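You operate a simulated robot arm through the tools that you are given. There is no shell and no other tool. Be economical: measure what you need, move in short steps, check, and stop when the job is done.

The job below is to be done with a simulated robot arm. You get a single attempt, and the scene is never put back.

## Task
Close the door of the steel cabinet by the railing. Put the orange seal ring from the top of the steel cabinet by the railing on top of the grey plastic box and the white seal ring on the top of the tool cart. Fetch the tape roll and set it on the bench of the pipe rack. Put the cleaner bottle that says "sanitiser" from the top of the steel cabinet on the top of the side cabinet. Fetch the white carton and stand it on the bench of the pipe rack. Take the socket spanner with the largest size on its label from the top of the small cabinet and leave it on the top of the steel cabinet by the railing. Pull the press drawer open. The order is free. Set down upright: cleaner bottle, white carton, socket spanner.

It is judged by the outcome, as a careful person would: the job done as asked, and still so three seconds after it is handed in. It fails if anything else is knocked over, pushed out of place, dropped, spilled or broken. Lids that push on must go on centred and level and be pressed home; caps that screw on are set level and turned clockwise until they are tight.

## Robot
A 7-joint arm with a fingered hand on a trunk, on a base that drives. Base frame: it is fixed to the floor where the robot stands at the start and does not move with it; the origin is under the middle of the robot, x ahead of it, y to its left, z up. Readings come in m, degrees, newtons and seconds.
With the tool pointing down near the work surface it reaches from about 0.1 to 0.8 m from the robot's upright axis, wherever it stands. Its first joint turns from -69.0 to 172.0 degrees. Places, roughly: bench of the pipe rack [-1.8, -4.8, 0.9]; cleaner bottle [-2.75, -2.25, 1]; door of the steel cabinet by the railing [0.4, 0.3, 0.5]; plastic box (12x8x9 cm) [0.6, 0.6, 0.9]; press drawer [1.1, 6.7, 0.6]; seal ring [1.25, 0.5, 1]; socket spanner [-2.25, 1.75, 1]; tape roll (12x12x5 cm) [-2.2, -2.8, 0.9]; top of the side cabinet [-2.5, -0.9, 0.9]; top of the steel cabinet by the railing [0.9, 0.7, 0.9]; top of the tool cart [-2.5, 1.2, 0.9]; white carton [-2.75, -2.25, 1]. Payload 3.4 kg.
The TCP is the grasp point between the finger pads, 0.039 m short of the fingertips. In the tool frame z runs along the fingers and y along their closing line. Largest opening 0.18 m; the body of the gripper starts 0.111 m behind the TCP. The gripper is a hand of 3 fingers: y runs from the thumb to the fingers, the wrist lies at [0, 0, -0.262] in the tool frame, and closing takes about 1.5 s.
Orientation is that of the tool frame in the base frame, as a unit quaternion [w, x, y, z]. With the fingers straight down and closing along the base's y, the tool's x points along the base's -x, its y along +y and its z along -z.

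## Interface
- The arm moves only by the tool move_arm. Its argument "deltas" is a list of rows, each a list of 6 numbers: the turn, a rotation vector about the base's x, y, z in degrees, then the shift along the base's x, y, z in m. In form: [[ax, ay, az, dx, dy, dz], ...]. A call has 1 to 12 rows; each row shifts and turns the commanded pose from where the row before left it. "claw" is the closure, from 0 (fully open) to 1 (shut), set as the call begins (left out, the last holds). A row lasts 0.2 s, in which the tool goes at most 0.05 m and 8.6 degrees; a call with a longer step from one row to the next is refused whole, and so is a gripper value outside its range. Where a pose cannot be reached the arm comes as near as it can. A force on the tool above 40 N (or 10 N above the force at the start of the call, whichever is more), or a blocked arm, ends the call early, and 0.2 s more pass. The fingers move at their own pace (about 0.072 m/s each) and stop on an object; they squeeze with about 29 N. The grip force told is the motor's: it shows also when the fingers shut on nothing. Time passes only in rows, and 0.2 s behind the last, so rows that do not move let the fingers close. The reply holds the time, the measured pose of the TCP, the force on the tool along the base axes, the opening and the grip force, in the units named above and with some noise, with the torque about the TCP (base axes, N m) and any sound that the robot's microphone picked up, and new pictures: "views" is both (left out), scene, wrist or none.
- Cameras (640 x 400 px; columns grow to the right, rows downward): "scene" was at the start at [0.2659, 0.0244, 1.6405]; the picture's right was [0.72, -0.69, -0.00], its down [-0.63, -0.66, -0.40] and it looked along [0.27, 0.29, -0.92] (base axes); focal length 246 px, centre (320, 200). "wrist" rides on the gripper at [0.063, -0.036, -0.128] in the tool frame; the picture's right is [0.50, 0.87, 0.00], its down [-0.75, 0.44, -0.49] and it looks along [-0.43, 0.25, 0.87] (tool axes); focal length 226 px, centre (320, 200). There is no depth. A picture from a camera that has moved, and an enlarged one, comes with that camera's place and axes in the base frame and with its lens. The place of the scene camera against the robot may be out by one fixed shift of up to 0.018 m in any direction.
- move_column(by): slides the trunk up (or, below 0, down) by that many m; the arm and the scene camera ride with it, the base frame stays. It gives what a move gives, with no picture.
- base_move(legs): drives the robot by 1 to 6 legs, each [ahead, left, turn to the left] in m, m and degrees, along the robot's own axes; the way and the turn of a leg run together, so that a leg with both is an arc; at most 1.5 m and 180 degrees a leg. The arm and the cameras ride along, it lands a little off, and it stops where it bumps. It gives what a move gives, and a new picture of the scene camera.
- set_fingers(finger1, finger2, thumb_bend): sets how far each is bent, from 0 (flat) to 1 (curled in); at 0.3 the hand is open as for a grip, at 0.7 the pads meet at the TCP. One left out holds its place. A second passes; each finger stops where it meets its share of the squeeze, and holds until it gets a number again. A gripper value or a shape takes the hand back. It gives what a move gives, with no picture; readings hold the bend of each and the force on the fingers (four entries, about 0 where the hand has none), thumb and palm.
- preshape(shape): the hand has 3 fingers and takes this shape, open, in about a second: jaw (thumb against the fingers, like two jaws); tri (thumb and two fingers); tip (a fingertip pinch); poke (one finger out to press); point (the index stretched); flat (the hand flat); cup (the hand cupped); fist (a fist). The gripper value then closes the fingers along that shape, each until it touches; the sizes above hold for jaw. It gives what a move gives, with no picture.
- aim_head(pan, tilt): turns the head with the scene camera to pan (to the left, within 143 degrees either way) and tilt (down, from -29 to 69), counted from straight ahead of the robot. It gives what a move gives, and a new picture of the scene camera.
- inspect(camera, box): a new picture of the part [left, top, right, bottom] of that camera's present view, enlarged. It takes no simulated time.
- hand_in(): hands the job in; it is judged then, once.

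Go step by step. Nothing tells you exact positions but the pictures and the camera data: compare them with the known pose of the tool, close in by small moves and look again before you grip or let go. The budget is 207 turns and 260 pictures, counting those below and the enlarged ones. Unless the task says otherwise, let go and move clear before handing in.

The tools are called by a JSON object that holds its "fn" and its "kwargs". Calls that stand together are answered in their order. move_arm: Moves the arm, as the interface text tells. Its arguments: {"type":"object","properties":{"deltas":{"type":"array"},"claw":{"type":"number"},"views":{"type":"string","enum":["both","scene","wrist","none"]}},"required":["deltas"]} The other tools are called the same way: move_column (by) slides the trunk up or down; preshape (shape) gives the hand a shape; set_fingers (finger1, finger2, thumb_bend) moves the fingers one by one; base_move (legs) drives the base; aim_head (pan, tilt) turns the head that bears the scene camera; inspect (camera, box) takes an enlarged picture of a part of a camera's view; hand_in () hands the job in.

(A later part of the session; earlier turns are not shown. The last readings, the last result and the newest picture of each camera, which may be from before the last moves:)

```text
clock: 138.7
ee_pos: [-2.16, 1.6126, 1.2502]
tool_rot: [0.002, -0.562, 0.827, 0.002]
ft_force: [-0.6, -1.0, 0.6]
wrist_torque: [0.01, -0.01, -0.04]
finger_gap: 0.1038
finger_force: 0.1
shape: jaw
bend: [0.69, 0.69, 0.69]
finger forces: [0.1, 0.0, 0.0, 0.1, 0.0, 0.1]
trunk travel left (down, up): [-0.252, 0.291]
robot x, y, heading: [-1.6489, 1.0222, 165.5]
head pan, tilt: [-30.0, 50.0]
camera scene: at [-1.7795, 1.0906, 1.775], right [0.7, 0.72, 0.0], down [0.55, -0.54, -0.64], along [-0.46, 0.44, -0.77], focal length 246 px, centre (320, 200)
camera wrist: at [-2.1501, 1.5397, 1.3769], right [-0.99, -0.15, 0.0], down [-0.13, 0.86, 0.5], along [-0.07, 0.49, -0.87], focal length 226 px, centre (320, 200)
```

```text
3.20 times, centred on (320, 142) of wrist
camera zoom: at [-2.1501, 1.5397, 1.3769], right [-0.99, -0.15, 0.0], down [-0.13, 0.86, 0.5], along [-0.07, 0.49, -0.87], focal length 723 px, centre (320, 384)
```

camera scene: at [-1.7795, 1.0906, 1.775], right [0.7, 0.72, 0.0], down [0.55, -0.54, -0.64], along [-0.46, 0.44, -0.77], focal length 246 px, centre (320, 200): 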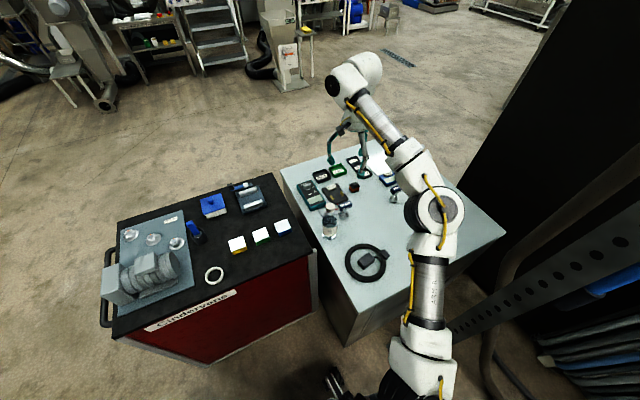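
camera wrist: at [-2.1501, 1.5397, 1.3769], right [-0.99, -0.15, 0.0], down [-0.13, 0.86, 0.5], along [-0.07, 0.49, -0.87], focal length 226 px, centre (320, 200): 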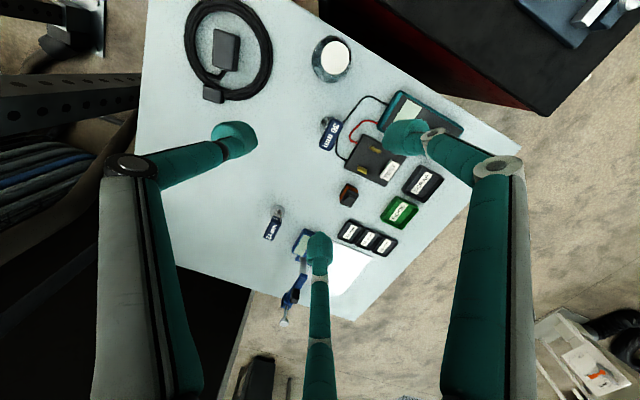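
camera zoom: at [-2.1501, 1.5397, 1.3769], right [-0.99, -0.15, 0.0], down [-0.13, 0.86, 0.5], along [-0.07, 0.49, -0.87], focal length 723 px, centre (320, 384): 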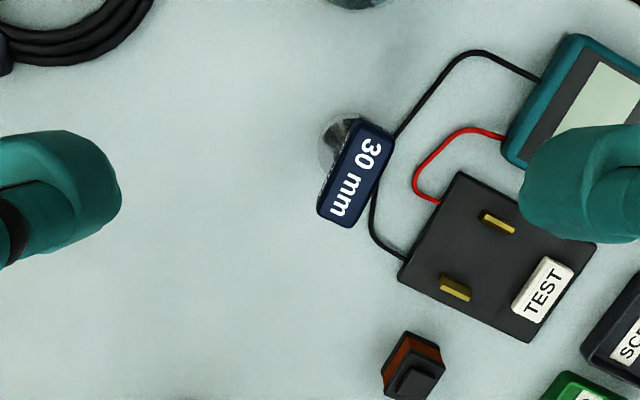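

Spanner axis refined to (-2.18, 1.626), head along ~75°. Adjust and descend partway.

{"fn": "move_arm", "kwargs": {"deltas": [[0, 0, 7, -0.02, 0.013, -0.02], [0, 0, 0, 0, 0, -0.045], [0, 0, 0, 0, 0, -0.045], [0, 0, 0, 0, 0, -0.045], [0, 0, 0, 0, 0, -0.03], [0, 0, 0, 0, 0, 0]]}}

{"fn": "inspect", "kwargs": {"camera": "scene", "box": [260, 120, 440, 232]}}

```text
clock: 140.1
ee_pos: [-2.1784, 1.62, 1.066]
tool_rot: [0.002, -0.613, 0.79, 0.003]
ft_force: [0.7, -0.1, 0.6]
wrist_torque: [-0.02, 0.04, -0.03]
finger_gap: 0.1041
finger_force: 0.1
shape: jaw
bend: [0.69, 0.69, 0.69]
finger forces: [0.0, 0.0, 0.0, 0.1, 0.1, 0.0]
trunk travel left (down, up): [-0.252, 0.291]
robot x, y, heading: [-1.6494, 1.0232, 165.8]
head pan, tilt: [-30.0, 50.0]
camera scene: at [-1.7795, 1.0866, 1.7753], right [0.7, 0.72, 0.0], down [0.55, -0.54, -0.64], along [-0.46, 0.44, -0.77], focal length 246 px, centre (320, 200)
camera wrist: at [-2.1594, 1.5495, 1.1929], right [-0.96, -0.27, 0.0], down [-0.23, 0.84, 0.5], along [-0.13, 0.48, -0.87], focal length 226 px, centre (320, 200)
```

scene: 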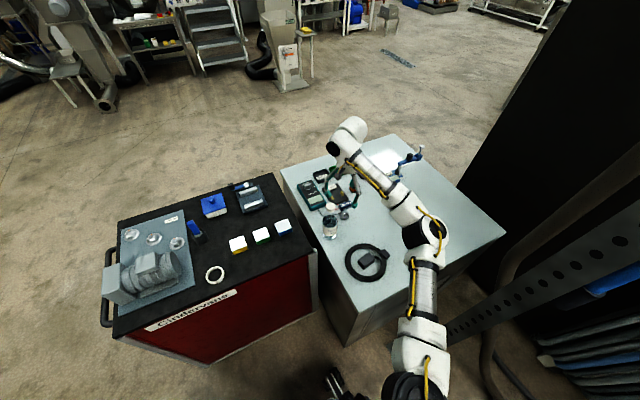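
wrist: 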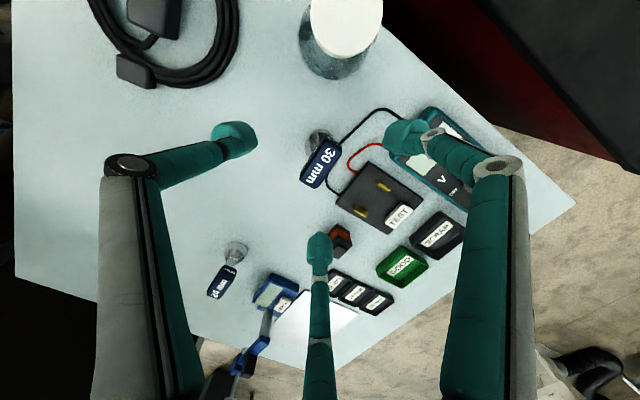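

```text
3.56 times, centred on (350, 176) of scene
camera zoom: at [-1.7795, 1.0866, 1.7753], right [0.7, 0.72, 0.0], down [0.55, -0.54, -0.64], along [-0.46, 0.44, -0.77], focal length 876 px, centre (213, 285)
```

zoom: 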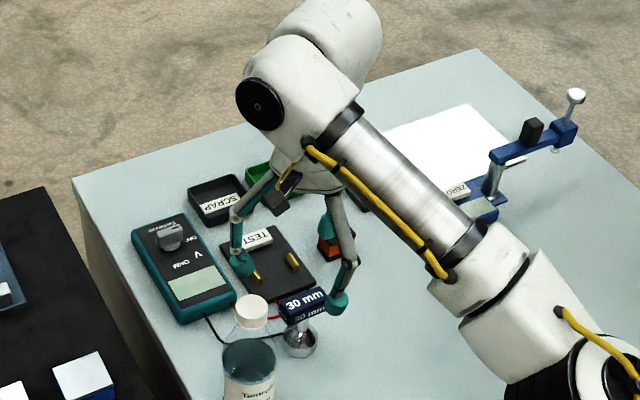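

Aligned within a few mm. Descend to grip height on the head.

{"fn": "move_arm", "kwargs": {"deltas": [[0, 0, 0, -0.001, -0.002, -0.035], [0, 0, 0, 0, 0, -0.03], [0, 0, 0, 0, 0, -0.015], [0, 0, 0, 0, 0, 0]], "views": "wrist"}}

{"fn": "inspect", "kwargs": {"camera": "scene", "box": [280, 150, 400, 225]}}

```text
clock: 141.1
ee_pos: [-2.1793, 1.6186, 0.9859]
tool_rot: [0.003, -0.612, 0.791, 0.001]
ft_force: [0.3, 0.3, 0.1]
wrist_torque: [0.01, 0.0, -0.02]
finger_gap: 0.1037
finger_force: 0.1
shape: jaw
bend: [0.69, 0.69, 0.69]
finger forces: [0.0, 0.0, 0.1, 0.1, 0.1, 0.0]
trunk travel left (down, up): [-0.252, 0.291]
robot x, y, heading: [-1.649, 1.0206, 165.8]
head pan, tilt: [-30.0, 50.0]
camera wrist: at [-2.1606, 1.5474, 1.1133], right [-0.96, -0.27, 0.0], down [-0.23, 0.84, 0.5], along [-0.13, 0.48, -0.87], focal length 226 px, centre (320, 200)
```

wrist: 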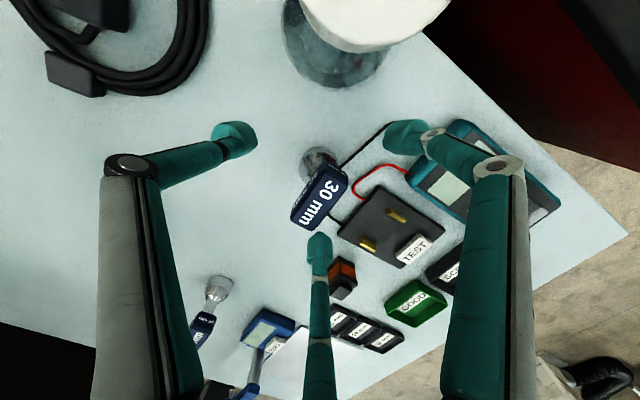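

```text
5.33 times, centred on (340, 188) of scene
camera zoom: at [-1.7792, 1.0892, 1.7751], right [0.7, 0.72, 0.0], down [0.55, -0.54, -0.64], along [-0.46, 0.44, -0.77], focal length 1313 px, centre (213, 267)
```

zoom: 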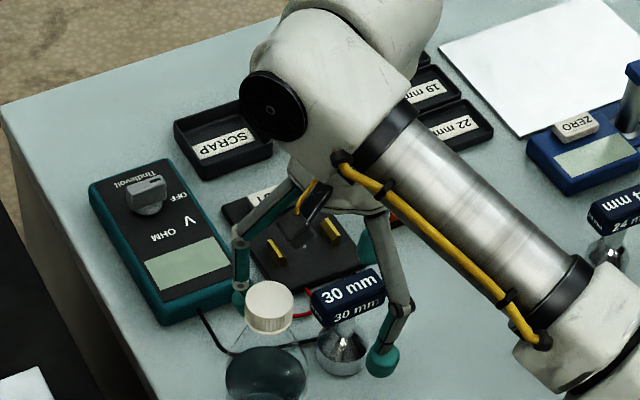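

Head is centred between the digits. Close.

{"fn": "move_arm", "kwargs": {"deltas": [[0, 0, 0, 0, 0, 0], [0, 0, 0, 0, 0, 0], [0, 0, 0, 0, 0, 0], [0, 0, 0, 0, 0, 0], [0, 0, 0, 0, 0, 0], [0, 0, 0, 0, 0, 0], [0, 0, 0, 0, 0, 0]], "claw": 1, "views": "wrist"}}

{"fn": "inspect", "kwargs": {"camera": "scene", "box": [280, 150, 400, 225]}}

```text
clock: 142.7
ee_pos: [-2.1794, 1.6181, 0.9871]
tool_rot: [0.002, -0.612, 0.791, 0.003]
ft_force: [0.6, -3.3, 12.8]
wrist_torque: [-0.19, -0.25, -0.04]
finger_gap: 0.0216
finger_force: 28.1
shape: jaw
bend: [0.73, 0.73, 0.74]
finger forces: [0.0, 23.7, 0.1, 0.0, 32.2, 0.1]
trunk travel left (down, up): [-0.252, 0.291]
robot x, y, heading: [-1.649, 1.0226, 165.6]
head pan, tilt: [-30.0, 50.0]
camera wrist: at [-2.16, 1.5462, 1.115], right [-0.96, -0.27, 0.0], down [-0.23, 0.83, 0.5], along [-0.13, 0.48, -0.87], focal length 226 px, centre (320, 200)
```

wrist: 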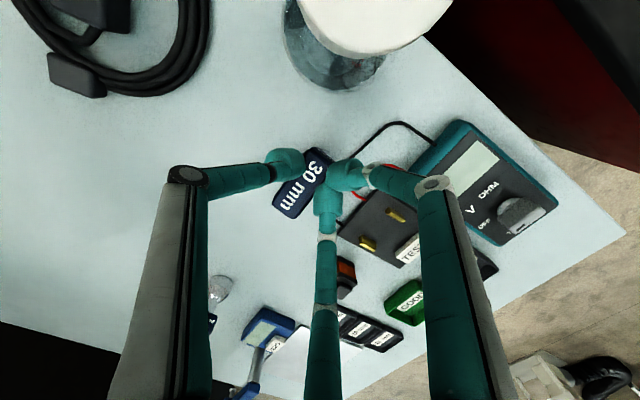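

```text
5.33 times, centred on (340, 188) of scene
camera zoom: at [-1.7771, 1.0841, 1.7757], right [0.7, 0.72, 0.0], down [0.55, -0.54, -0.64], along [-0.46, 0.45, -0.77], focal length 1313 px, centre (213, 267)
```

zoom: 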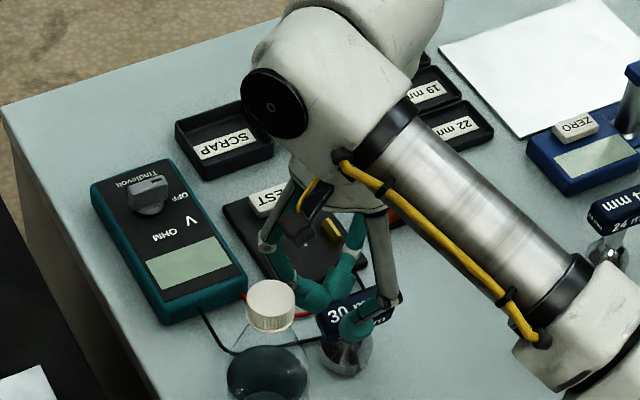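

Gripped on the head by thumb and one finger; lift a little and check.

{"fn": "move_arm", "kwargs": {"deltas": [[0, 0, 0, 0, 0, 0.01], [0, 0, 0, 0, 0, 0.02], [0, 0, 0, 0, 0, 0.02], [0, 0, 0, 0, 0, 0]], "views": "wrist"}}

{"fn": "inspect", "kwargs": {"camera": "scene", "box": [280, 150, 400, 225]}}

```text
clock: 143.7
ee_pos: [-2.1788, 1.6187, 1.0365]
tool_rot: [0.002, -0.613, 0.79, 0.003]
ft_force: [0.1, -0.5, -3.1]
wrist_torque: [-0.06, 0.04, -0.01]
finger_gap: 0.0202
finger_force: 29.2
shape: jaw
bend: [0.73, 0.73, 0.73]
finger forces: [0.0, 0.0, 0.0, 0.1, 31.1, 0.0]
trunk travel left (down, up): [-0.252, 0.291]
robot x, y, heading: [-1.6528, 1.0231, 165.8]
head pan, tilt: [-30.0, 50.0]
camera wrist: at [-2.1605, 1.5478, 1.163], right [-0.96, -0.27, 0.0], down [-0.23, 0.84, 0.5], along [-0.13, 0.48, -0.87], focal length 226 px, centre (320, 200)
```

wrist: 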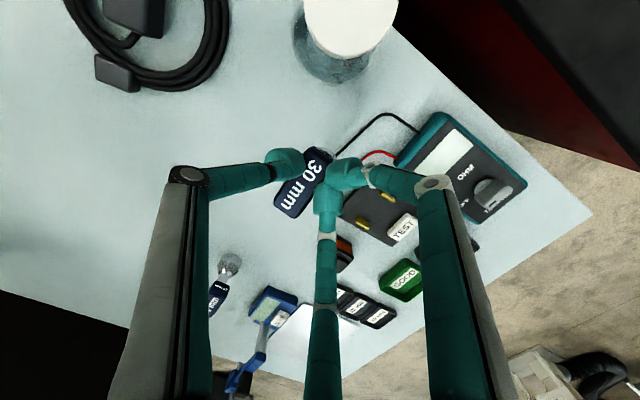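

```text
5.33 times, centred on (340, 188) of scene
camera zoom: at [-1.7804, 1.0883, 1.775], right [0.7, 0.72, 0.0], down [0.55, -0.54, -0.64], along [-0.46, 0.44, -0.77], focal length 1313 px, centre (213, 267)
```

zoom: 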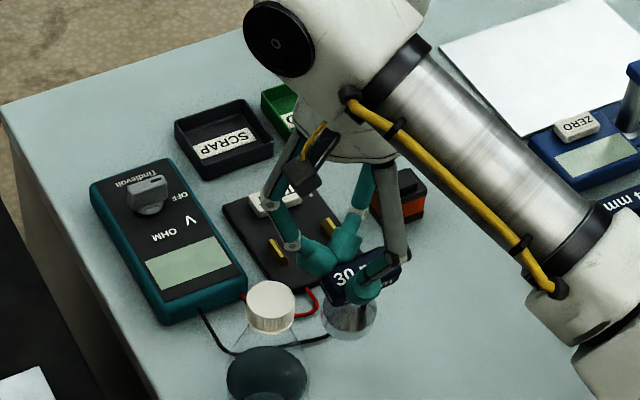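

The spanner is lifted and held between thumb and fingers. Lift higher and retract.

{"fn": "move_arm", "kwargs": {"deltas": [[0, 0, 0, 0, 0, 0.04], [0, 0, 0, 0, 0, 0.04], [0, 0, 0, 0, 0, 0.04], [0, 0, 0, 0, 0, 0.04], [0, 0, 0, 0.02, -0.03, 0.02], [0, 0, 0, 0.025, -0.04, 0], [0, 0, 0, 0.025, -0.04, 0], [0, 0, 0, 0.025, -0.04, 0], [0, 0, 0, 0.025, -0.04, 0], [0, 0, 0, 0.025, -0.04, 0], [0, 0, 0, 0, -0.04, 0], [0, 0, 0, 0, -0.04, 0]]}}

```text
clock: 146.3
ee_pos: [-2.0365, 1.3069, 1.2166]
tool_rot: [0.003, -0.611, 0.792, 0.003]
ft_force: [-0.2, -0.1, -1.8]
wrist_torque: [-0.02, 0.03, -0.04]
finger_gap: 0.0198
finger_force: 28.9
shape: jaw
bend: [0.73, 0.73, 0.73]
finger forces: [0.1, 0.1, 0.0, 0.1, 30.2, 0.0]
trunk travel left (down, up): [-0.252, 0.291]
robot x, y, heading: [-1.6509, 1.0209, 166.0]
head pan, tilt: [-30.0, 50.0]
camera scene: at [-1.7801, 1.0833, 1.7753], right [0.7, 0.72, 0.0], down [0.55, -0.54, -0.64], along [-0.46, 0.45, -0.77], focal length 246 px, centre (320, 200)
camera wrist: at [-2.0175, 1.2353, 1.3436], right [-0.96, -0.27, 0.0], down [-0.23, 0.83, 0.5], along [-0.13, 0.48, -0.87], focal length 226 px, centre (320, 200)
```

scene: 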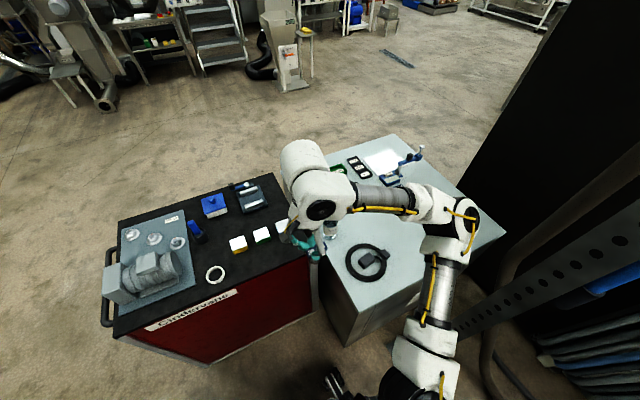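
wrist: 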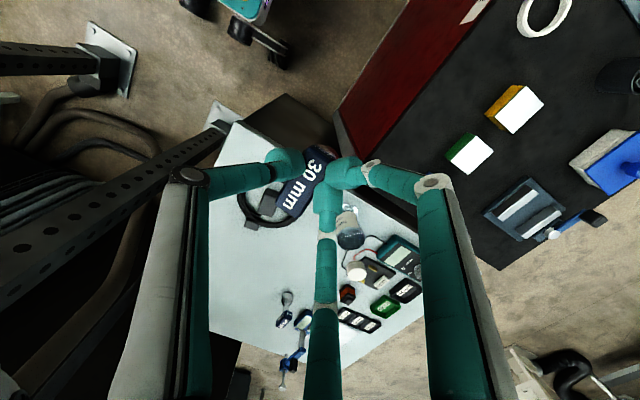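

{"fn": "move_arm", "kwargs": {"deltas": [[0, 0, 0, 0.01, -0.04, 0], [0, 0, 0, 0.01, -0.04, 0], [0, 0, 0, 0.01, -0.04, 0], [0, 0, 0, 0.01, -0.04, 0], [0, 0, 0, 0.02, -0.03, 0.02], [0, 0, 0, 0.02, 0, 0.02]], "views": "none"}}

{"fn": "base_move", "kwargs": {"legs": [[-1.263, 0.313, 0], [-1.263, 0.313, 0]]}}

```text
clock: 147.7
ee_pos: [-1.9548, 1.1218, 1.2578]
tool_rot: [0.002, -0.612, 0.791, 0.001]
ft_force: [0.6, -0.5, -2.3]
wrist_torque: [-0.04, 0.01, 0.02]
finger_gap: 0.0198
finger_force: 28.9
shape: jaw
bend: [0.73, 0.73, 0.73]
finger forces: [0.1, 0.0, 0.0, 0.0, 29.9, 0.0]
trunk travel left (down, up): [-0.252, 0.291]
robot x, y, heading: [-1.6506, 1.0205, 166.0]
head pan, tilt: [-30.0, 50.0]
```

```text
clock: 160.1
ee_pos: [0.3008, -0.0802, 1.2583]
tool_rot: [0.002, -0.622, 0.783, 0.0]
ft_force: [-0.7, -1.0, -1.9]
wrist_torque: [-0.05, 0.02, -0.02]
finger_gap: 0.0199
finger_force: 29.8
shape: jaw
bend: [0.73, 0.73, 0.73]
finger forces: [0.0, 0.0, 0.2, 0.0, 29.9, 0.0]
trunk travel left (down, up): [-0.252, 0.291]
robot x, y, heading: [0.6046, -0.1758, 167.2]
head pan, tilt: [-30.0, 50.0]
camera scene: at [0.4773, -0.1112, 1.7752], right [0.68, 0.73, 0.0], down [0.56, -0.52, -0.64], along [-0.47, 0.43, -0.77], focal length 246 px, centre (320, 200)
```

scene: 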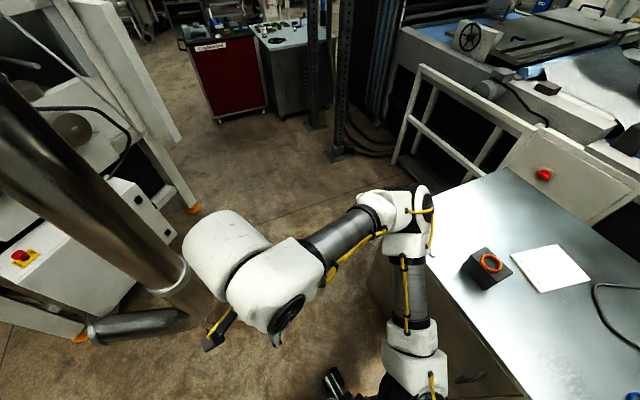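

{"fn": "base_move", "kwargs": {"legs": [[0, 0, -97], [0.08, -0.1, 0]]}}

{"fn": "aim_head", "kwargs": {"pan": 5, "tilt": 55}}

```text
clock: 165.5
ee_pos: [0.8135, 0.1744, 1.2573]
tool_rot: [0.016, 0.167, 0.986, -0.004]
ft_force: [-2.0, 0.8, -3.5]
wrist_torque: [0.01, -0.04, 0.0]
finger_gap: 0.0192
finger_force: 28.5
shape: jaw
bend: [0.73, 0.73, 0.73]
finger forces: [0.1, 0.0, 0.1, 0.0, 29.3, 0.0]
trunk travel left (down, up): [-0.252, 0.291]
robot x, y, heading: [0.7221, -0.1304, 71.0]
head pan, tilt: [-30.0, 50.0]
camera scene: at [0.769, -0.0003, 1.7756], right [0.66, -0.75, 0.03], down [-0.56, -0.51, -0.65], along [0.5, 0.41, -0.76], focal length 246 px, centre (320, 200)
```

scene: 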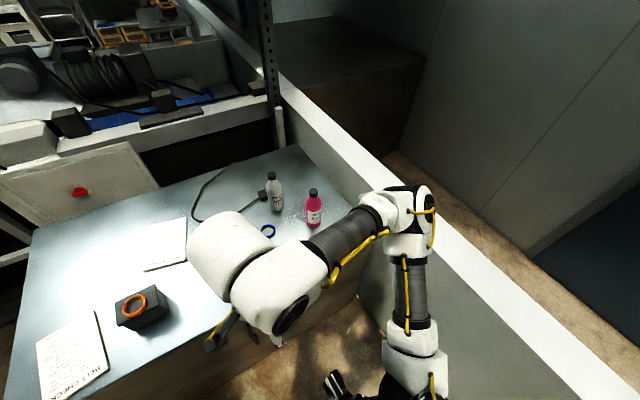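

```text
clock: 166.5
ee_pos: [0.8669, 0.153, 1.2584]
tool_rot: [-0.004, 0.168, 0.986, 0.003]
ft_force: [0.8, 0.2, -2.7]
wrist_torque: [0.0, 0.08, 0.01]
finger_gap: 0.0194
finger_force: 28.8
shape: jaw
bend: [0.73, 0.73, 0.72]
finger forces: [0.0, 0.0, 0.0, 0.0, 29.7, 0.1]
trunk travel left (down, up): [-0.252, 0.291]
robot x, y, heading: [0.7262, -0.1339, 71.1]
head pan, tilt: [5.0, 55.0]
camera scene: at [0.7908, -0.0048, 1.7688], right [0.97, -0.24, -0.01], down [-0.2, -0.8, -0.57], along [0.13, 0.56, -0.82], focal length 246 px, centre (320, 200)
```

scene: 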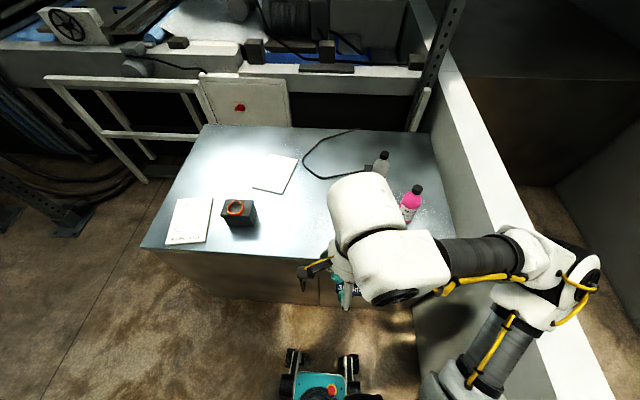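

Now carry the spanner over a free spot near (0.83, 0.50).

{"fn": "move_arm", "kwargs": {"deltas": [[0, 0, 0, 0, 0.03, 0], [0, 0, 0, -0.005, 0.045, 0], [0, 0, 0, -0.005, 0.045, 0], [0, 0, 0, -0.005, 0.045, 0], [0, 0, 0, -0.005, 0.045, 0], [0, 0, 0, -0.005, 0.045, 0], [0, 0, 0, -0.005, 0.045, 0], [0, 0, 0, 0, 0.03, 0], [0, 0, 0, 0, 0, 0], [0, 0, 0, 0, 0, 0], [0, 0, 0, 0, 0, 0], [0, 0, 0, 0, 0, 0]]}}

```text
clock: 169.3
ee_pos: [0.8094, 0.4847, 1.2597]
tool_rot: [0.009, 0.167, 0.986, 0.002]
ft_force: [-1.2, -0.8, -2.8]
wrist_torque: [0.01, -0.06, 0.03]
finger_gap: 0.0195
finger_force: 29.3
shape: jaw
bend: [0.73, 0.73, 0.73]
finger forces: [0.0, 0.1, 0.1, 0.1, 29.9, 0.0]
trunk travel left (down, up): [-0.252, 0.291]
robot x, y, heading: [0.7236, -0.1299, 70.9]
head pan, tilt: [5.0, 55.0]
stopped in row 12: the arm was blocked; the commanded pose is now the measured one
camera scene: at [0.7831, -0.0007, 1.7688], right [0.97, -0.24, 0.0], down [-0.2, -0.8, -0.57], along [0.13, 0.55, -0.82], focal length 246 px, centre (320, 200)
camera wrist: at [0.7358, 0.4712, 1.3875], right [-0.19, 0.98, 0.0], down [0.85, 0.16, 0.51], along [0.5, 0.09, -0.86], focal length 226 px, centre (320, 200)
```

scene: 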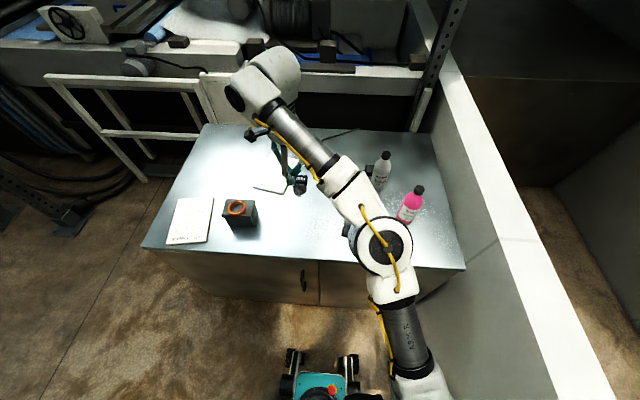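
wrist: 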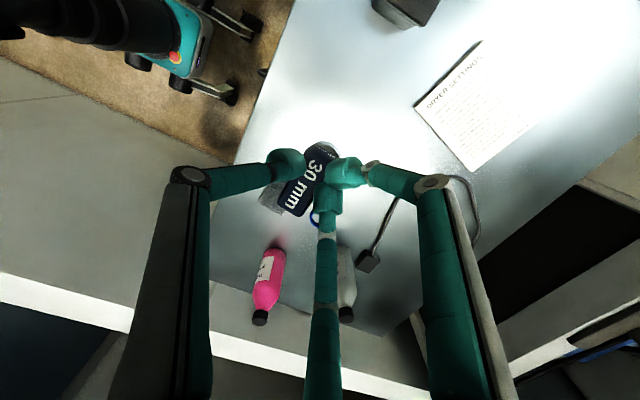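

{"fn": "move_arm", "kwargs": {"deltas": [[0, 0, 0, 0.005, 0.01, -0.04], [0, 0, 0, 0.005, 0, -0.045], [0, 0, 0, 0.005, 0, -0.045], [0, 0, 0, 0, 0, -0.045], [0, 0, 0, 0, 0, -0.045], [0, 0, 0, 0, 0, -0.025], [0, 0, 0, 0, 0, 0], [0, 0, 0, 0, 0, 0], [0, 0, 0, 0, 0, 0], [0, 0, 0, 0, 0, 0], [0, 0, 0, 0, 0, 0]], "views": "wrist"}}

{"fn": "inspect", "kwargs": {"camera": "scene", "box": [220, 130, 380, 230]}}

```text
clock: 170.7
ee_pos: [0.8561, 0.4861, 1.031]
tool_rot: [-0.01, 0.168, 0.986, 0.013]
ft_force: [-1.9, -1.7, 10.7]
wrist_torque: [-0.51, 0.29, -0.04]
finger_gap: 0.0196
finger_force: 29.2
shape: jaw
bend: [0.73, 0.73, 0.73]
finger forces: [0.0, 0.0, 0.0, 0.1, 37.6, 0.1]
trunk travel left (down, up): [-0.252, 0.291]
robot x, y, heading: [0.7303, -0.1367, 71.0]
head pan, tilt: [5.0, 55.0]
stopped in row 7: the force on the tool passed its limit at 44 N (the readings are from after the stop); the commanded pose is now the measured one
camera wrist: at [0.7866, 0.4687, 1.1604], right [-0.19, 0.98, 0.03], down [0.86, 0.15, 0.48], along [0.47, 0.12, -0.87], focal length 226 px, centre (320, 200)
```

wrist: 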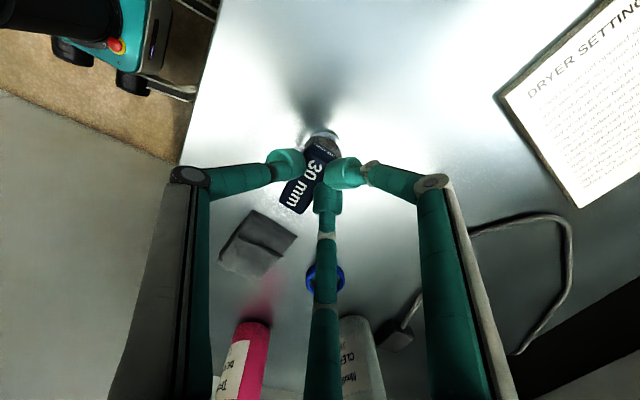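

```text
4.00 times, centred on (300, 180) of scene
camera zoom: at [0.8084, -0.0086, 1.7687], right [0.97, -0.24, -0.02], down [-0.21, -0.79, -0.57], along [0.13, 0.56, -0.82], focal length 985 px, centre (400, 280)
```

zoom: 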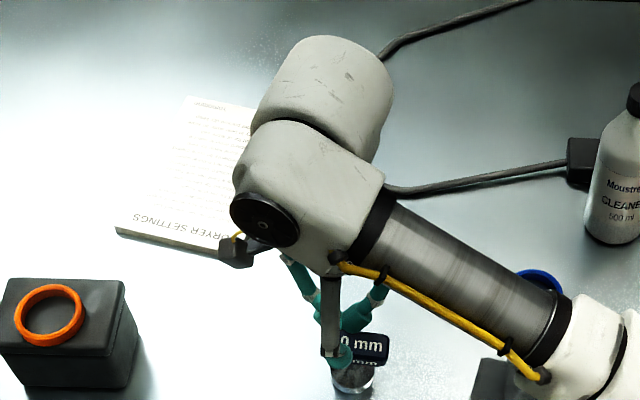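

Contact came earlier than expected (TCP 1.03). Back off slightly and let the sway settle.

{"fn": "move_arm", "kwargs": {"deltas": [[0, 0, 0, 0, 0, 0.012], [0, 0, 0, 0, 0, 0], [0, 0, 0, 0, 0, 0], [0, 0, 0, 0, 0, 0], [0, 0, 0, 0, 0, 0], [0, 0, 0, 0, 0, 0], [0, 0, 0, 0, 0, 0], [0, 0, 0, 0, 0, 0], [0, 0, 0, 0, 0, 0], [0, 0, 0, 0, 0, 0]], "views": "none"}}

{"fn": "move_arm", "kwargs": {"deltas": [[0, 0, 0, 0, 0, 0], [0, 0, 0, 0, 0, 0], [0, 0, 0, 0, 0, 0], [0, 0, 0, 0, 0, 0]], "views": "wrist"}}

{"fn": "inspect", "kwargs": {"camera": "scene", "box": [250, 150, 370, 225]}}

```text
clock: 172.9
ee_pos: [0.8419, 0.4914, 1.0433]
tool_rot: [-0.004, 0.168, 0.986, 0.011]
ft_force: [-0.8, 0.5, -2.8]
wrist_torque: [0.02, 0.02, 0.04]
finger_gap: 0.0193
finger_force: 29.0
shape: jaw
bend: [0.73, 0.73, 0.72]
finger forces: [0.1, 0.1, 0.0, 0.0, 33.5, 0.0]
trunk travel left (down, up): [-0.252, 0.291]
robot x, y, heading: [0.7282, -0.1308, 71.0]
head pan, tilt: [5.0, 55.0]
```

```text
clock: 173.9
ee_pos: [0.8472, 0.4904, 1.0433]
tool_rot: [-0.006, 0.167, 0.986, 0.013]
ft_force: [0.4, 0.8, -1.7]
wrist_torque: [0.04, 0.08, 0.01]
finger_gap: 0.0196
finger_force: 29.2
shape: jaw
bend: [0.73, 0.73, 0.72]
finger forces: [0.1, 0.0, 0.0, 0.0, 33.7, 0.1]
trunk travel left (down, up): [-0.252, 0.291]
robot x, y, heading: [0.7327, -0.1322, 71.1]
head pan, tilt: [5.0, 55.0]
camera wrist: at [0.7777, 0.4721, 1.1708], right [-0.19, 0.98, 0.03], down [0.86, 0.15, 0.49], along [0.48, 0.11, -0.87], focal length 226 px, centre (320, 200)
```

wrist: 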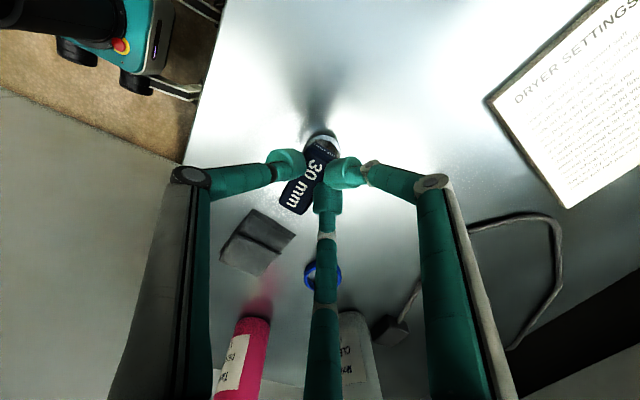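

```text
5.33 times, centred on (310, 188) of scene
camera zoom: at [0.7923, -0.0015, 1.7687], right [0.97, -0.24, -0.01], down [-0.2, -0.8, -0.57], along [0.13, 0.55, -0.82], focal length 1313 px, centre (373, 267)
```

zoom: 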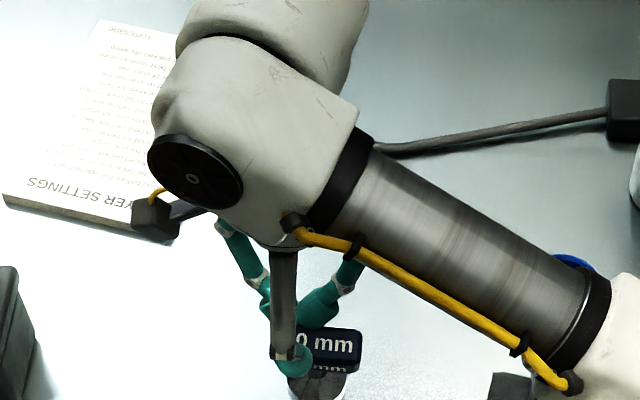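

The spanner seems tilted by ~8° in the grip (base toward −x,+y). Rotate the tool to right it.

{"fn": "move_arm", "kwargs": {"deltas": [[0, 0, 0, 0, 0, 0.01], [-3, -3, 0, 0, 0, 0], [-3, -3, 0, 0, 0, 0], [0, 0, 0, 0, 0, 0], [0, 0, 0, 0, 0, 0], [0, 0, 0, 0, 0, 0]], "views": "wrist"}}

{"fn": "aim_head", "kwargs": {"pan": -5, "tilt": 50}}

{"fn": "inspect", "kwargs": {"camera": "scene", "box": [220, 160, 340, 235]}}

{"fn": "inspect", "kwargs": {"camera": "wrist", "box": [240, 90, 400, 215]}}

```text
clock: 175.3
ee_pos: [0.8413, 0.4923, 1.0535]
tool_rot: [0.057, 0.166, 0.984, -0.03]
ft_force: [-0.1, -0.3, -2.4]
wrist_torque: [-0.03, 0.04, -0.01]
finger_gap: 0.0196
finger_force: 29.3
shape: jaw
bend: [0.73, 0.73, 0.72]
finger forces: [0.0, 0.0, 0.0, 0.0, 32.5, 0.1]
trunk travel left (down, up): [-0.252, 0.291]
robot x, y, heading: [0.7325, -0.1298, 71.4]
head pan, tilt: [5.0, 55.0]
camera wrist: at [0.758, 0.4872, 1.173], right [-0.18, 0.98, -0.1], down [0.8, 0.21, 0.56], along [0.57, 0.02, -0.82], focal length 226 px, centre (320, 200)
```

wrist: 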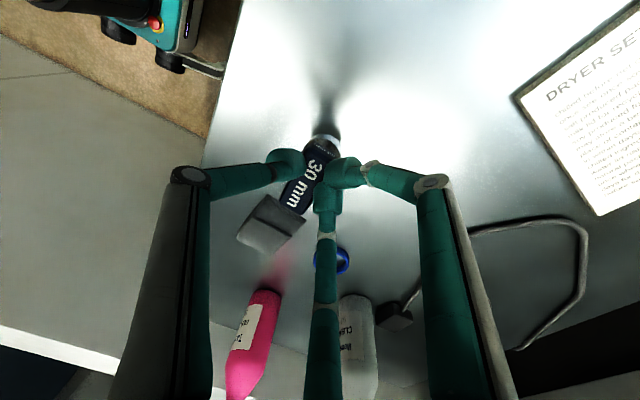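

```text
clock: 176.1
ee_pos: [0.8424, 0.4914, 1.0526]
tool_rot: [0.057, 0.166, 0.984, -0.031]
ft_force: [-0.5, 0.0, -3.1]
wrist_torque: [0.03, 0.03, -0.04]
finger_gap: 0.0195
finger_force: 29.0
shape: jaw
bend: [0.73, 0.73, 0.72]
finger forces: [0.0, 0.1, 0.0, 0.1, 32.6, 0.0]
trunk travel left (down, up): [-0.252, 0.291]
robot x, y, heading: [0.7294, -0.1309, 70.6]
head pan, tilt: [-5.0, 50.0]
camera scene: at [0.7976, 0.002, 1.7751], right [0.91, -0.41, 0.0], down [-0.31, -0.7, -0.64], along [0.26, 0.58, -0.77], focal length 246 px, centre (320, 200)
```

scene: 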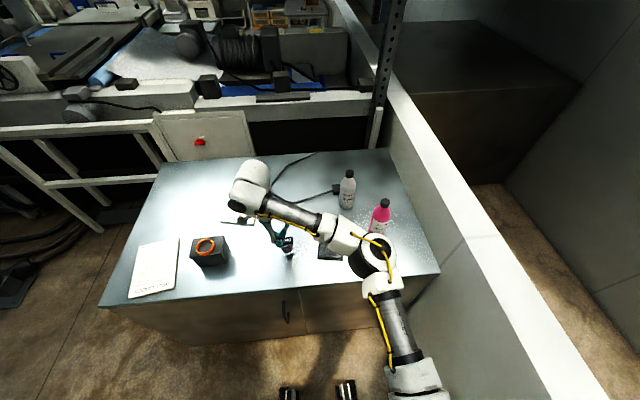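

```text
5.33 times, centred on (280, 198) of scene
camera zoom: at [0.7976, 0.002, 1.7751], right [0.91, -0.41, 0.0], down [-0.31, -0.7, -0.64], along [0.26, 0.58, -0.77], focal length 1313 px, centre (533, 213)
```

zoom: 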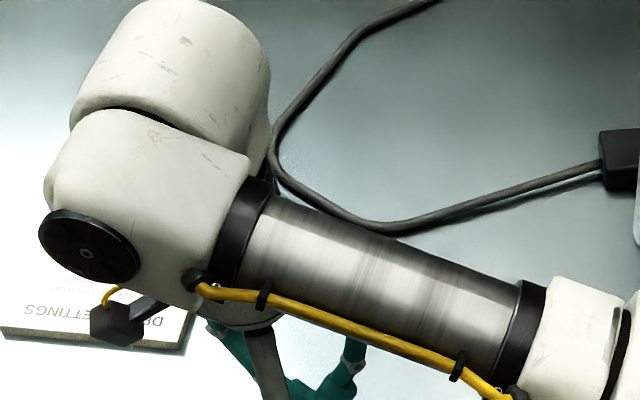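

```text
3.20 times, centred on (320, 152) of wrist
camera zoom: at [0.7582, 0.4872, 1.173], right [-0.18, 0.98, -0.1], down [0.8, 0.21, 0.56], along [0.57, 0.02, -0.82], focal length 723 px, centre (320, 352)
```

zoom: 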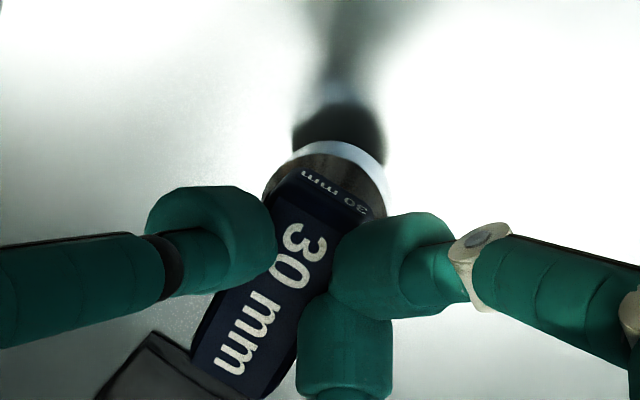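

{"fn": "inspect", "kwargs": {"camera": "scene", "box": [255, 215, 335, 265]}}

```text
8.00 times, centred on (295, 240) of scene
camera zoom: at [0.7976, 0.002, 1.7751], right [0.91, -0.41, 0.0], down [-0.31, -0.7, -0.64], along [0.26, 0.58, -0.77], focal length 1970 px, centre (520, -120)
```

zoom: 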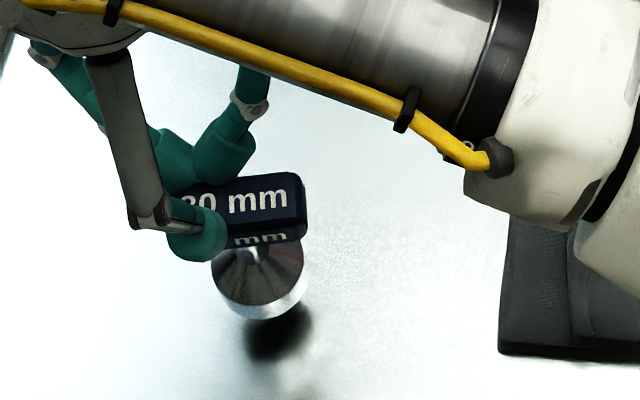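

The head's edges look level now. Lower gently to contact.

{"fn": "move_arm", "kwargs": {"deltas": [[0, 0, 0, 0, 0, -0.006], [0, 0, 0, 0, 0, -0.004], [0, 0, 0, 0, 0, -0.004], [0, 0, 0, 0, 0, 0]], "views": "none"}}

{"fn": "inspect", "kwargs": {"camera": "scene", "box": [255, 215, 335, 265]}}

```text
clock: 177.1
ee_pos: [0.8429, 0.4905, 1.0388]
tool_rot: [0.058, 0.166, 0.984, -0.03]
ft_force: [-0.1, -0.1, -2.1]
wrist_torque: [0.05, 0.02, -0.01]
finger_gap: 0.0193
finger_force: 29.1
shape: jaw
bend: [0.73, 0.73, 0.72]
finger forces: [0.0, 0.1, 0.0, 0.0, 32.4, 0.0]
trunk travel left (down, up): [-0.252, 0.291]
robot x, y, heading: [0.7307, -0.1314, 70.8]
head pan, tilt: [-5.0, 50.0]
```

```text
8.00 times, centred on (295, 240) of scene
camera zoom: at [0.7976, 0.0017, 1.7752], right [0.91, -0.41, 0.0], down [-0.31, -0.7, -0.64], along [0.26, 0.58, -0.77], focal length 1970 px, centre (520, -120)
```

zoom: 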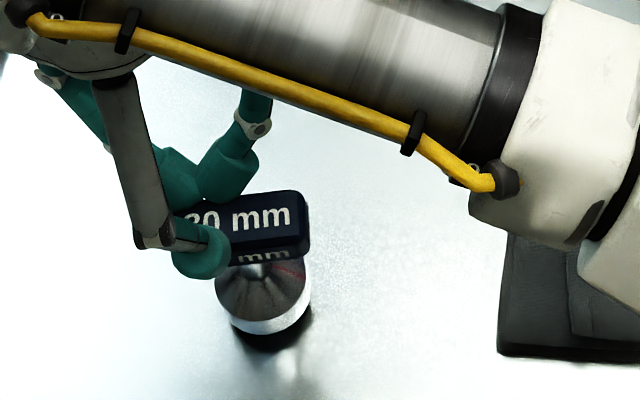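

{"fn": "move_arm", "kwargs": {"deltas": [[0, 0, 0, 0, 0, -0.004], [0, 0, 0, 0, 0, -0.003], [0, 0, 0, 0, 0, 0]], "views": "none"}}

{"fn": "move_arm", "kwargs": {"deltas": [[0, 0, 0, 0, 0, -0.003], [0, 0, 0, 0, 0, -0.003], [0, 0, 0, 0, 0, 0]], "views": "none"}}

{"fn": "inspect", "kwargs": {"camera": "scene", "box": [255, 215, 335, 265]}}

```text
clock: 177.8
ee_pos: [0.8443, 0.4913, 1.0306]
tool_rot: [0.057, 0.166, 0.984, -0.031]
ft_force: [-0.2, 0.6, -2.6]
wrist_torque: [0.03, 0.03, -0.01]
finger_gap: 0.0191
finger_force: 28.8
shape: jaw
bend: [0.73, 0.73, 0.72]
finger forces: [0.0, 0.0, 0.1, 0.0, 32.4, 0.1]
trunk travel left (down, up): [-0.252, 0.291]
robot x, y, heading: [0.732, -0.1342, 71.1]
head pan, tilt: [-5.0, 50.0]
```

```text
clock: 178.7
ee_pos: [0.8409, 0.4913, 1.0284]
tool_rot: [0.057, 0.166, 0.984, -0.028]
ft_force: [-3.6, 3.4, 20.7]
wrist_torque: [-0.07, 0.12, -0.05]
finger_gap: 0.0194
finger_force: 29.3
shape: jaw
bend: [0.73, 0.73, 0.73]
finger forces: [0.0, 0.0, 0.1, 0.0, 33.5, 0.0]
trunk travel left (down, up): [-0.252, 0.291]
robot x, y, heading: [0.728, -0.1345, 71.3]
head pan, tilt: [-5.0, 50.0]
```

```text
8.00 times, centred on (295, 240) of scene
camera zoom: at [0.7945, -0.0024, 1.7761], right [0.91, -0.41, 0.0], down [-0.31, -0.7, -0.64], along [0.26, 0.59, -0.77], focal length 1970 px, centre (520, -120)
```

zoom: 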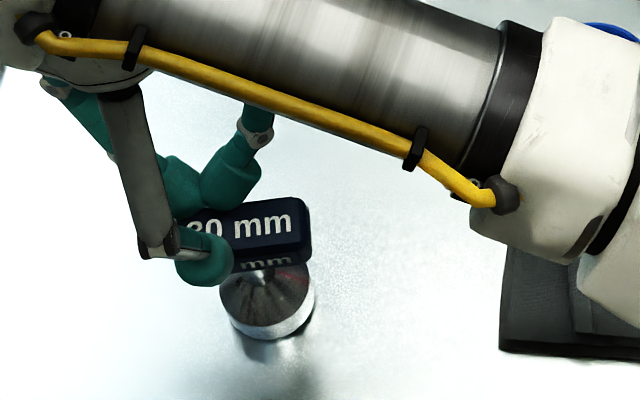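

Seated on the surface. Ease pressure and release.

{"fn": "move_arm", "kwargs": {"deltas": [[0, 0, 0, 0, 0, 0.003], [0, 0, 0, 0, 0, 0]], "views": "none"}}

{"fn": "move_arm", "kwargs": {"deltas": [[0, 0, 0, 0, 0, 0], [0, 0, 0, 0, 0, 0], [0, 0, 0, 0, 0, 0], [0, 0, 0, 0, 0, 0], [0, 0, 0, 0, 0, 0]], "claw": 0.4, "views": "wrist"}}

{"fn": "inspect", "kwargs": {"camera": "scene", "box": [255, 215, 335, 265]}}

```text
clock: 179.2
ee_pos: [0.8427, 0.4905, 1.0288]
tool_rot: [0.056, 0.167, 0.984, -0.03]
ft_force: [-2.1, 4.2, 16.5]
wrist_torque: [0.15, 0.1, -0.02]
finger_gap: 0.0198
finger_force: 29.0
shape: jaw
bend: [0.73, 0.73, 0.73]
finger forces: [0.0, 0.0, 0.1, 0.0, 32.5, 0.1]
trunk travel left (down, up): [-0.252, 0.291]
robot x, y, heading: [0.7326, -0.1313, 71.1]
head pan, tilt: [-5.0, 50.0]
```

```text
clock: 180.4
ee_pos: [0.8417, 0.4907, 1.0275]
tool_rot: [0.056, 0.166, 0.984, -0.03]
ft_force: [0.9, -1.0, 0.4]
wrist_torque: [0.01, -0.01, -0.02]
finger_gap: 0.1076
finger_force: 0.0
shape: jaw
bend: [0.69, 0.69, 0.69]
finger forces: [0.1, 0.0, 0.0, 0.1, 0.0, 0.0]
trunk travel left (down, up): [-0.252, 0.291]
robot x, y, heading: [0.7314, -0.1339, 71.0]
head pan, tilt: [-5.0, 50.0]
camera wrist: at [0.7583, 0.4866, 1.1487], right [-0.18, 0.98, -0.1], down [0.8, 0.21, 0.56], along [0.57, 0.02, -0.82], focal length 226 px, centre (320, 200)
```

wrist: 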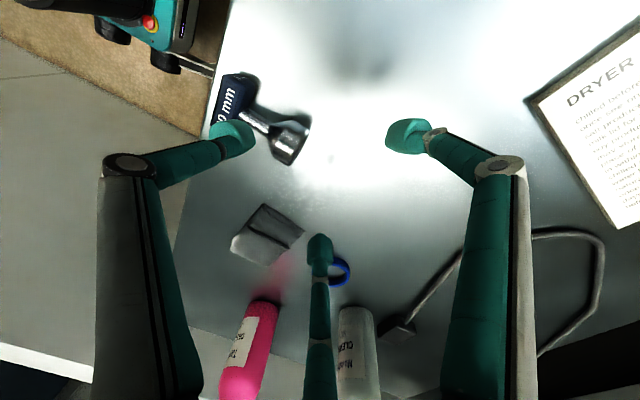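

```text
8.00 times, centred on (295, 240) of scene
camera zoom: at [0.7979, 0.0013, 1.7752], right [0.91, -0.41, 0.0], down [-0.31, -0.7, -0.64], along [0.26, 0.58, -0.77], focal length 1970 px, centre (520, -120)
```

zoom: 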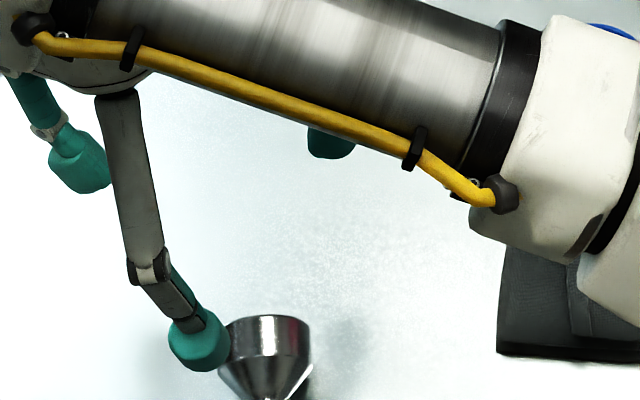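

The spanner tipped over when released; it lies on the top near the front edge. Raise the hand and look carefully.

{"fn": "move_arm", "kwargs": {"deltas": [[0, 0, 0, 0, 0, 0.03], [3, 3, 0, 0, 0, 0.04], [3, 3, 0, 0, 0, 0.04], [0, 0, 0, 0, 0, 0.04], [0, 0, 0, 0, 0, 0.04]], "views": "wrist"}}

{"fn": "aim_head", "kwargs": {"pan": -5, "tilt": 60}}

{"fn": "inspect", "kwargs": {"camera": "scene", "box": [240, 160, 400, 260]}}

```text
clock: 181.7
ee_pos: [0.8428, 0.4921, 1.2168]
tool_rot: [-0.003, 0.167, 0.986, 0.013]
ft_force: [-1.1, 0.6, -1.1]
wrist_torque: [0.04, -0.05, 0.02]
finger_gap: 0.1078
finger_force: 0.2
shape: jaw
bend: [0.69, 0.69, 0.69]
finger forces: [0.0, 0.0, 0.1, 0.1, 0.1, 0.0]
trunk travel left (down, up): [-0.252, 0.291]
robot x, y, heading: [0.7338, -0.1323, 71.0]
head pan, tilt: [-5.0, 50.0]
camera wrist: at [0.7703, 0.4732, 1.3447], right [-0.19, 0.98, 0.03], down [0.86, 0.15, 0.5], along [0.48, 0.11, -0.87], focal length 226 px, centre (320, 200)
```

wrist: 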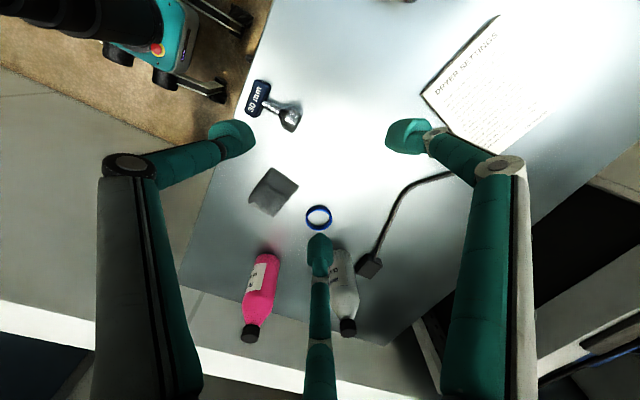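

```text
clock: 182.4
ee_pos: [0.8453, 0.4918, 1.2151]
tool_rot: [-0.003, 0.167, 0.986, 0.013]
ft_force: [0.4, -0.1, 0.2]
wrist_torque: [0.0, 0.02, 0.0]
finger_gap: 0.1075
finger_force: 0.1
shape: jaw
bend: [0.69, 0.69, 0.69]
finger forces: [0.0, 0.1, 0.0, 0.1, 0.0, 0.1]
trunk travel left (down, up): [-0.252, 0.291]
robot x, y, heading: [0.7308, -0.1336, 71.0]
head pan, tilt: [-5.0, 60.0]
camera scene: at [0.7938, -0.0084, 1.7627], right [0.91, -0.41, 0.0], down [-0.35, -0.79, -0.5], along [0.2, 0.45, -0.87], focal length 246 px, centre (320, 200)
```

scene: 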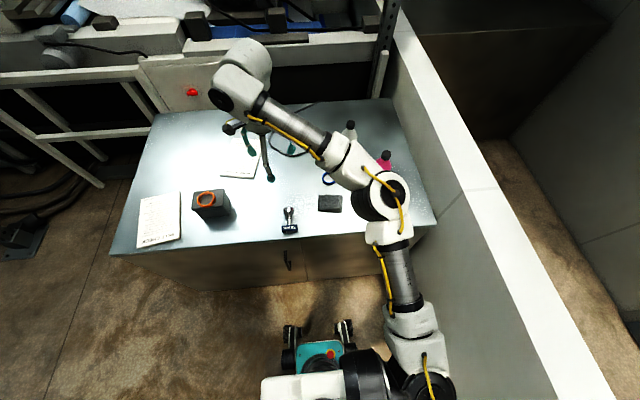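

```text
4.00 times, centred on (320, 210) of scene
camera zoom: at [0.7938, -0.0084, 1.7627], right [0.91, -0.41, 0.0], down [-0.35, -0.79, -0.5], along [0.2, 0.45, -0.87], focal length 985 px, centre (320, 160)
```

zoom: 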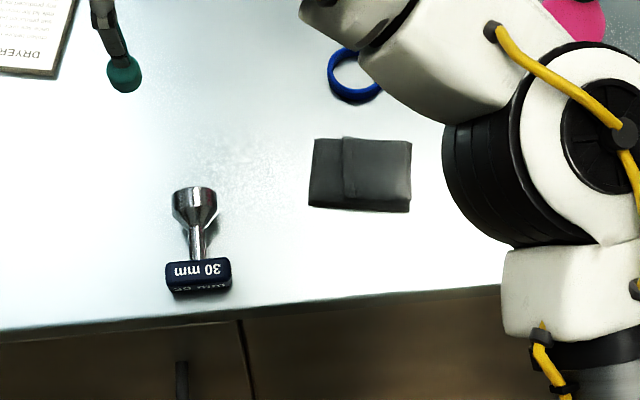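

The spanner lies with its head toward the front edge. Plan: pick it by the head from above, lay it with the head overhanging the edge, then regrasp it coaxially from the front and stand it up. First hover over the head.

{"fn": "move_arm", "kwargs": {"deltas": [[0, 0, 0, 0, -0.03, 0], [0, 0, 0, -0.005, -0.045, 0], [0, 0, 0, -0.005, -0.042, 0], [-1, 0, 0, 0, 0, -0.04], [-1, 0, 0, 0, 0, -0.045], [0, 0, 0, 0, 0, -0.045], [0, 0, 0, 0, 0, -0.02], [0, 0, 0, 0, 0, 0]], "views": "wrist"}}

{"fn": "inspect", "kwargs": {"camera": "scene", "box": [240, 160, 400, 260]}}

```text
clock: 184.2
ee_pos: [0.8334, 0.3732, 1.069]
tool_rot: [-0.001, 0.168, 0.986, -0.005]
ft_force: [-0.2, 1.1, 0.1]
wrist_torque: [-0.03, 0.0, 0.0]
finger_gap: 0.1075
finger_force: 0.0
shape: jaw
bend: [0.69, 0.69, 0.69]
finger forces: [0.0, 0.1, 0.0, 0.1, 0.0, 0.1]
trunk travel left (down, up): [-0.252, 0.291]
robot x, y, heading: [0.7327, -0.1308, 71.1]
head pan, tilt: [-5.0, 60.0]
camera wrist: at [0.7618, 0.3606, 1.1966], right [-0.19, 0.98, -0.01], down [0.86, 0.17, 0.49], along [0.48, 0.08, -0.87], focal length 226 px, centre (320, 200)
```

wrist: 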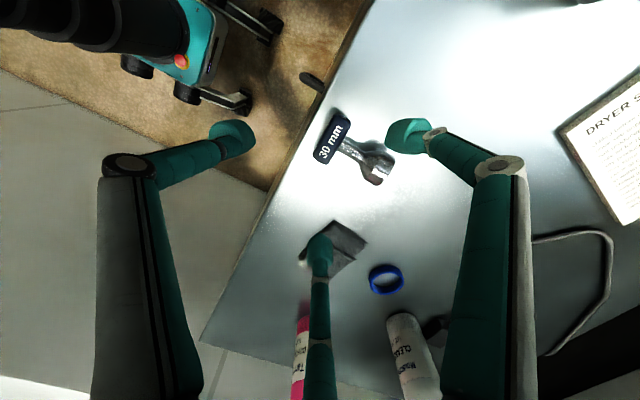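

```text
4.00 times, centred on (320, 210) of scene
camera zoom: at [0.7947, -0.0095, 1.7628], right [0.91, -0.41, 0.0], down [-0.35, -0.79, -0.5], along [0.2, 0.45, -0.87], focal length 985 px, centre (320, 160)
```

zoom: 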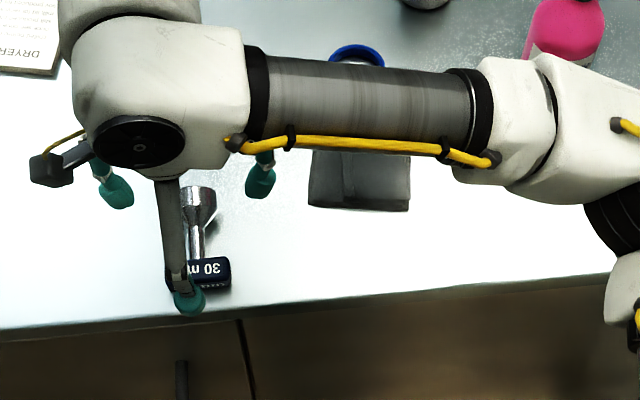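

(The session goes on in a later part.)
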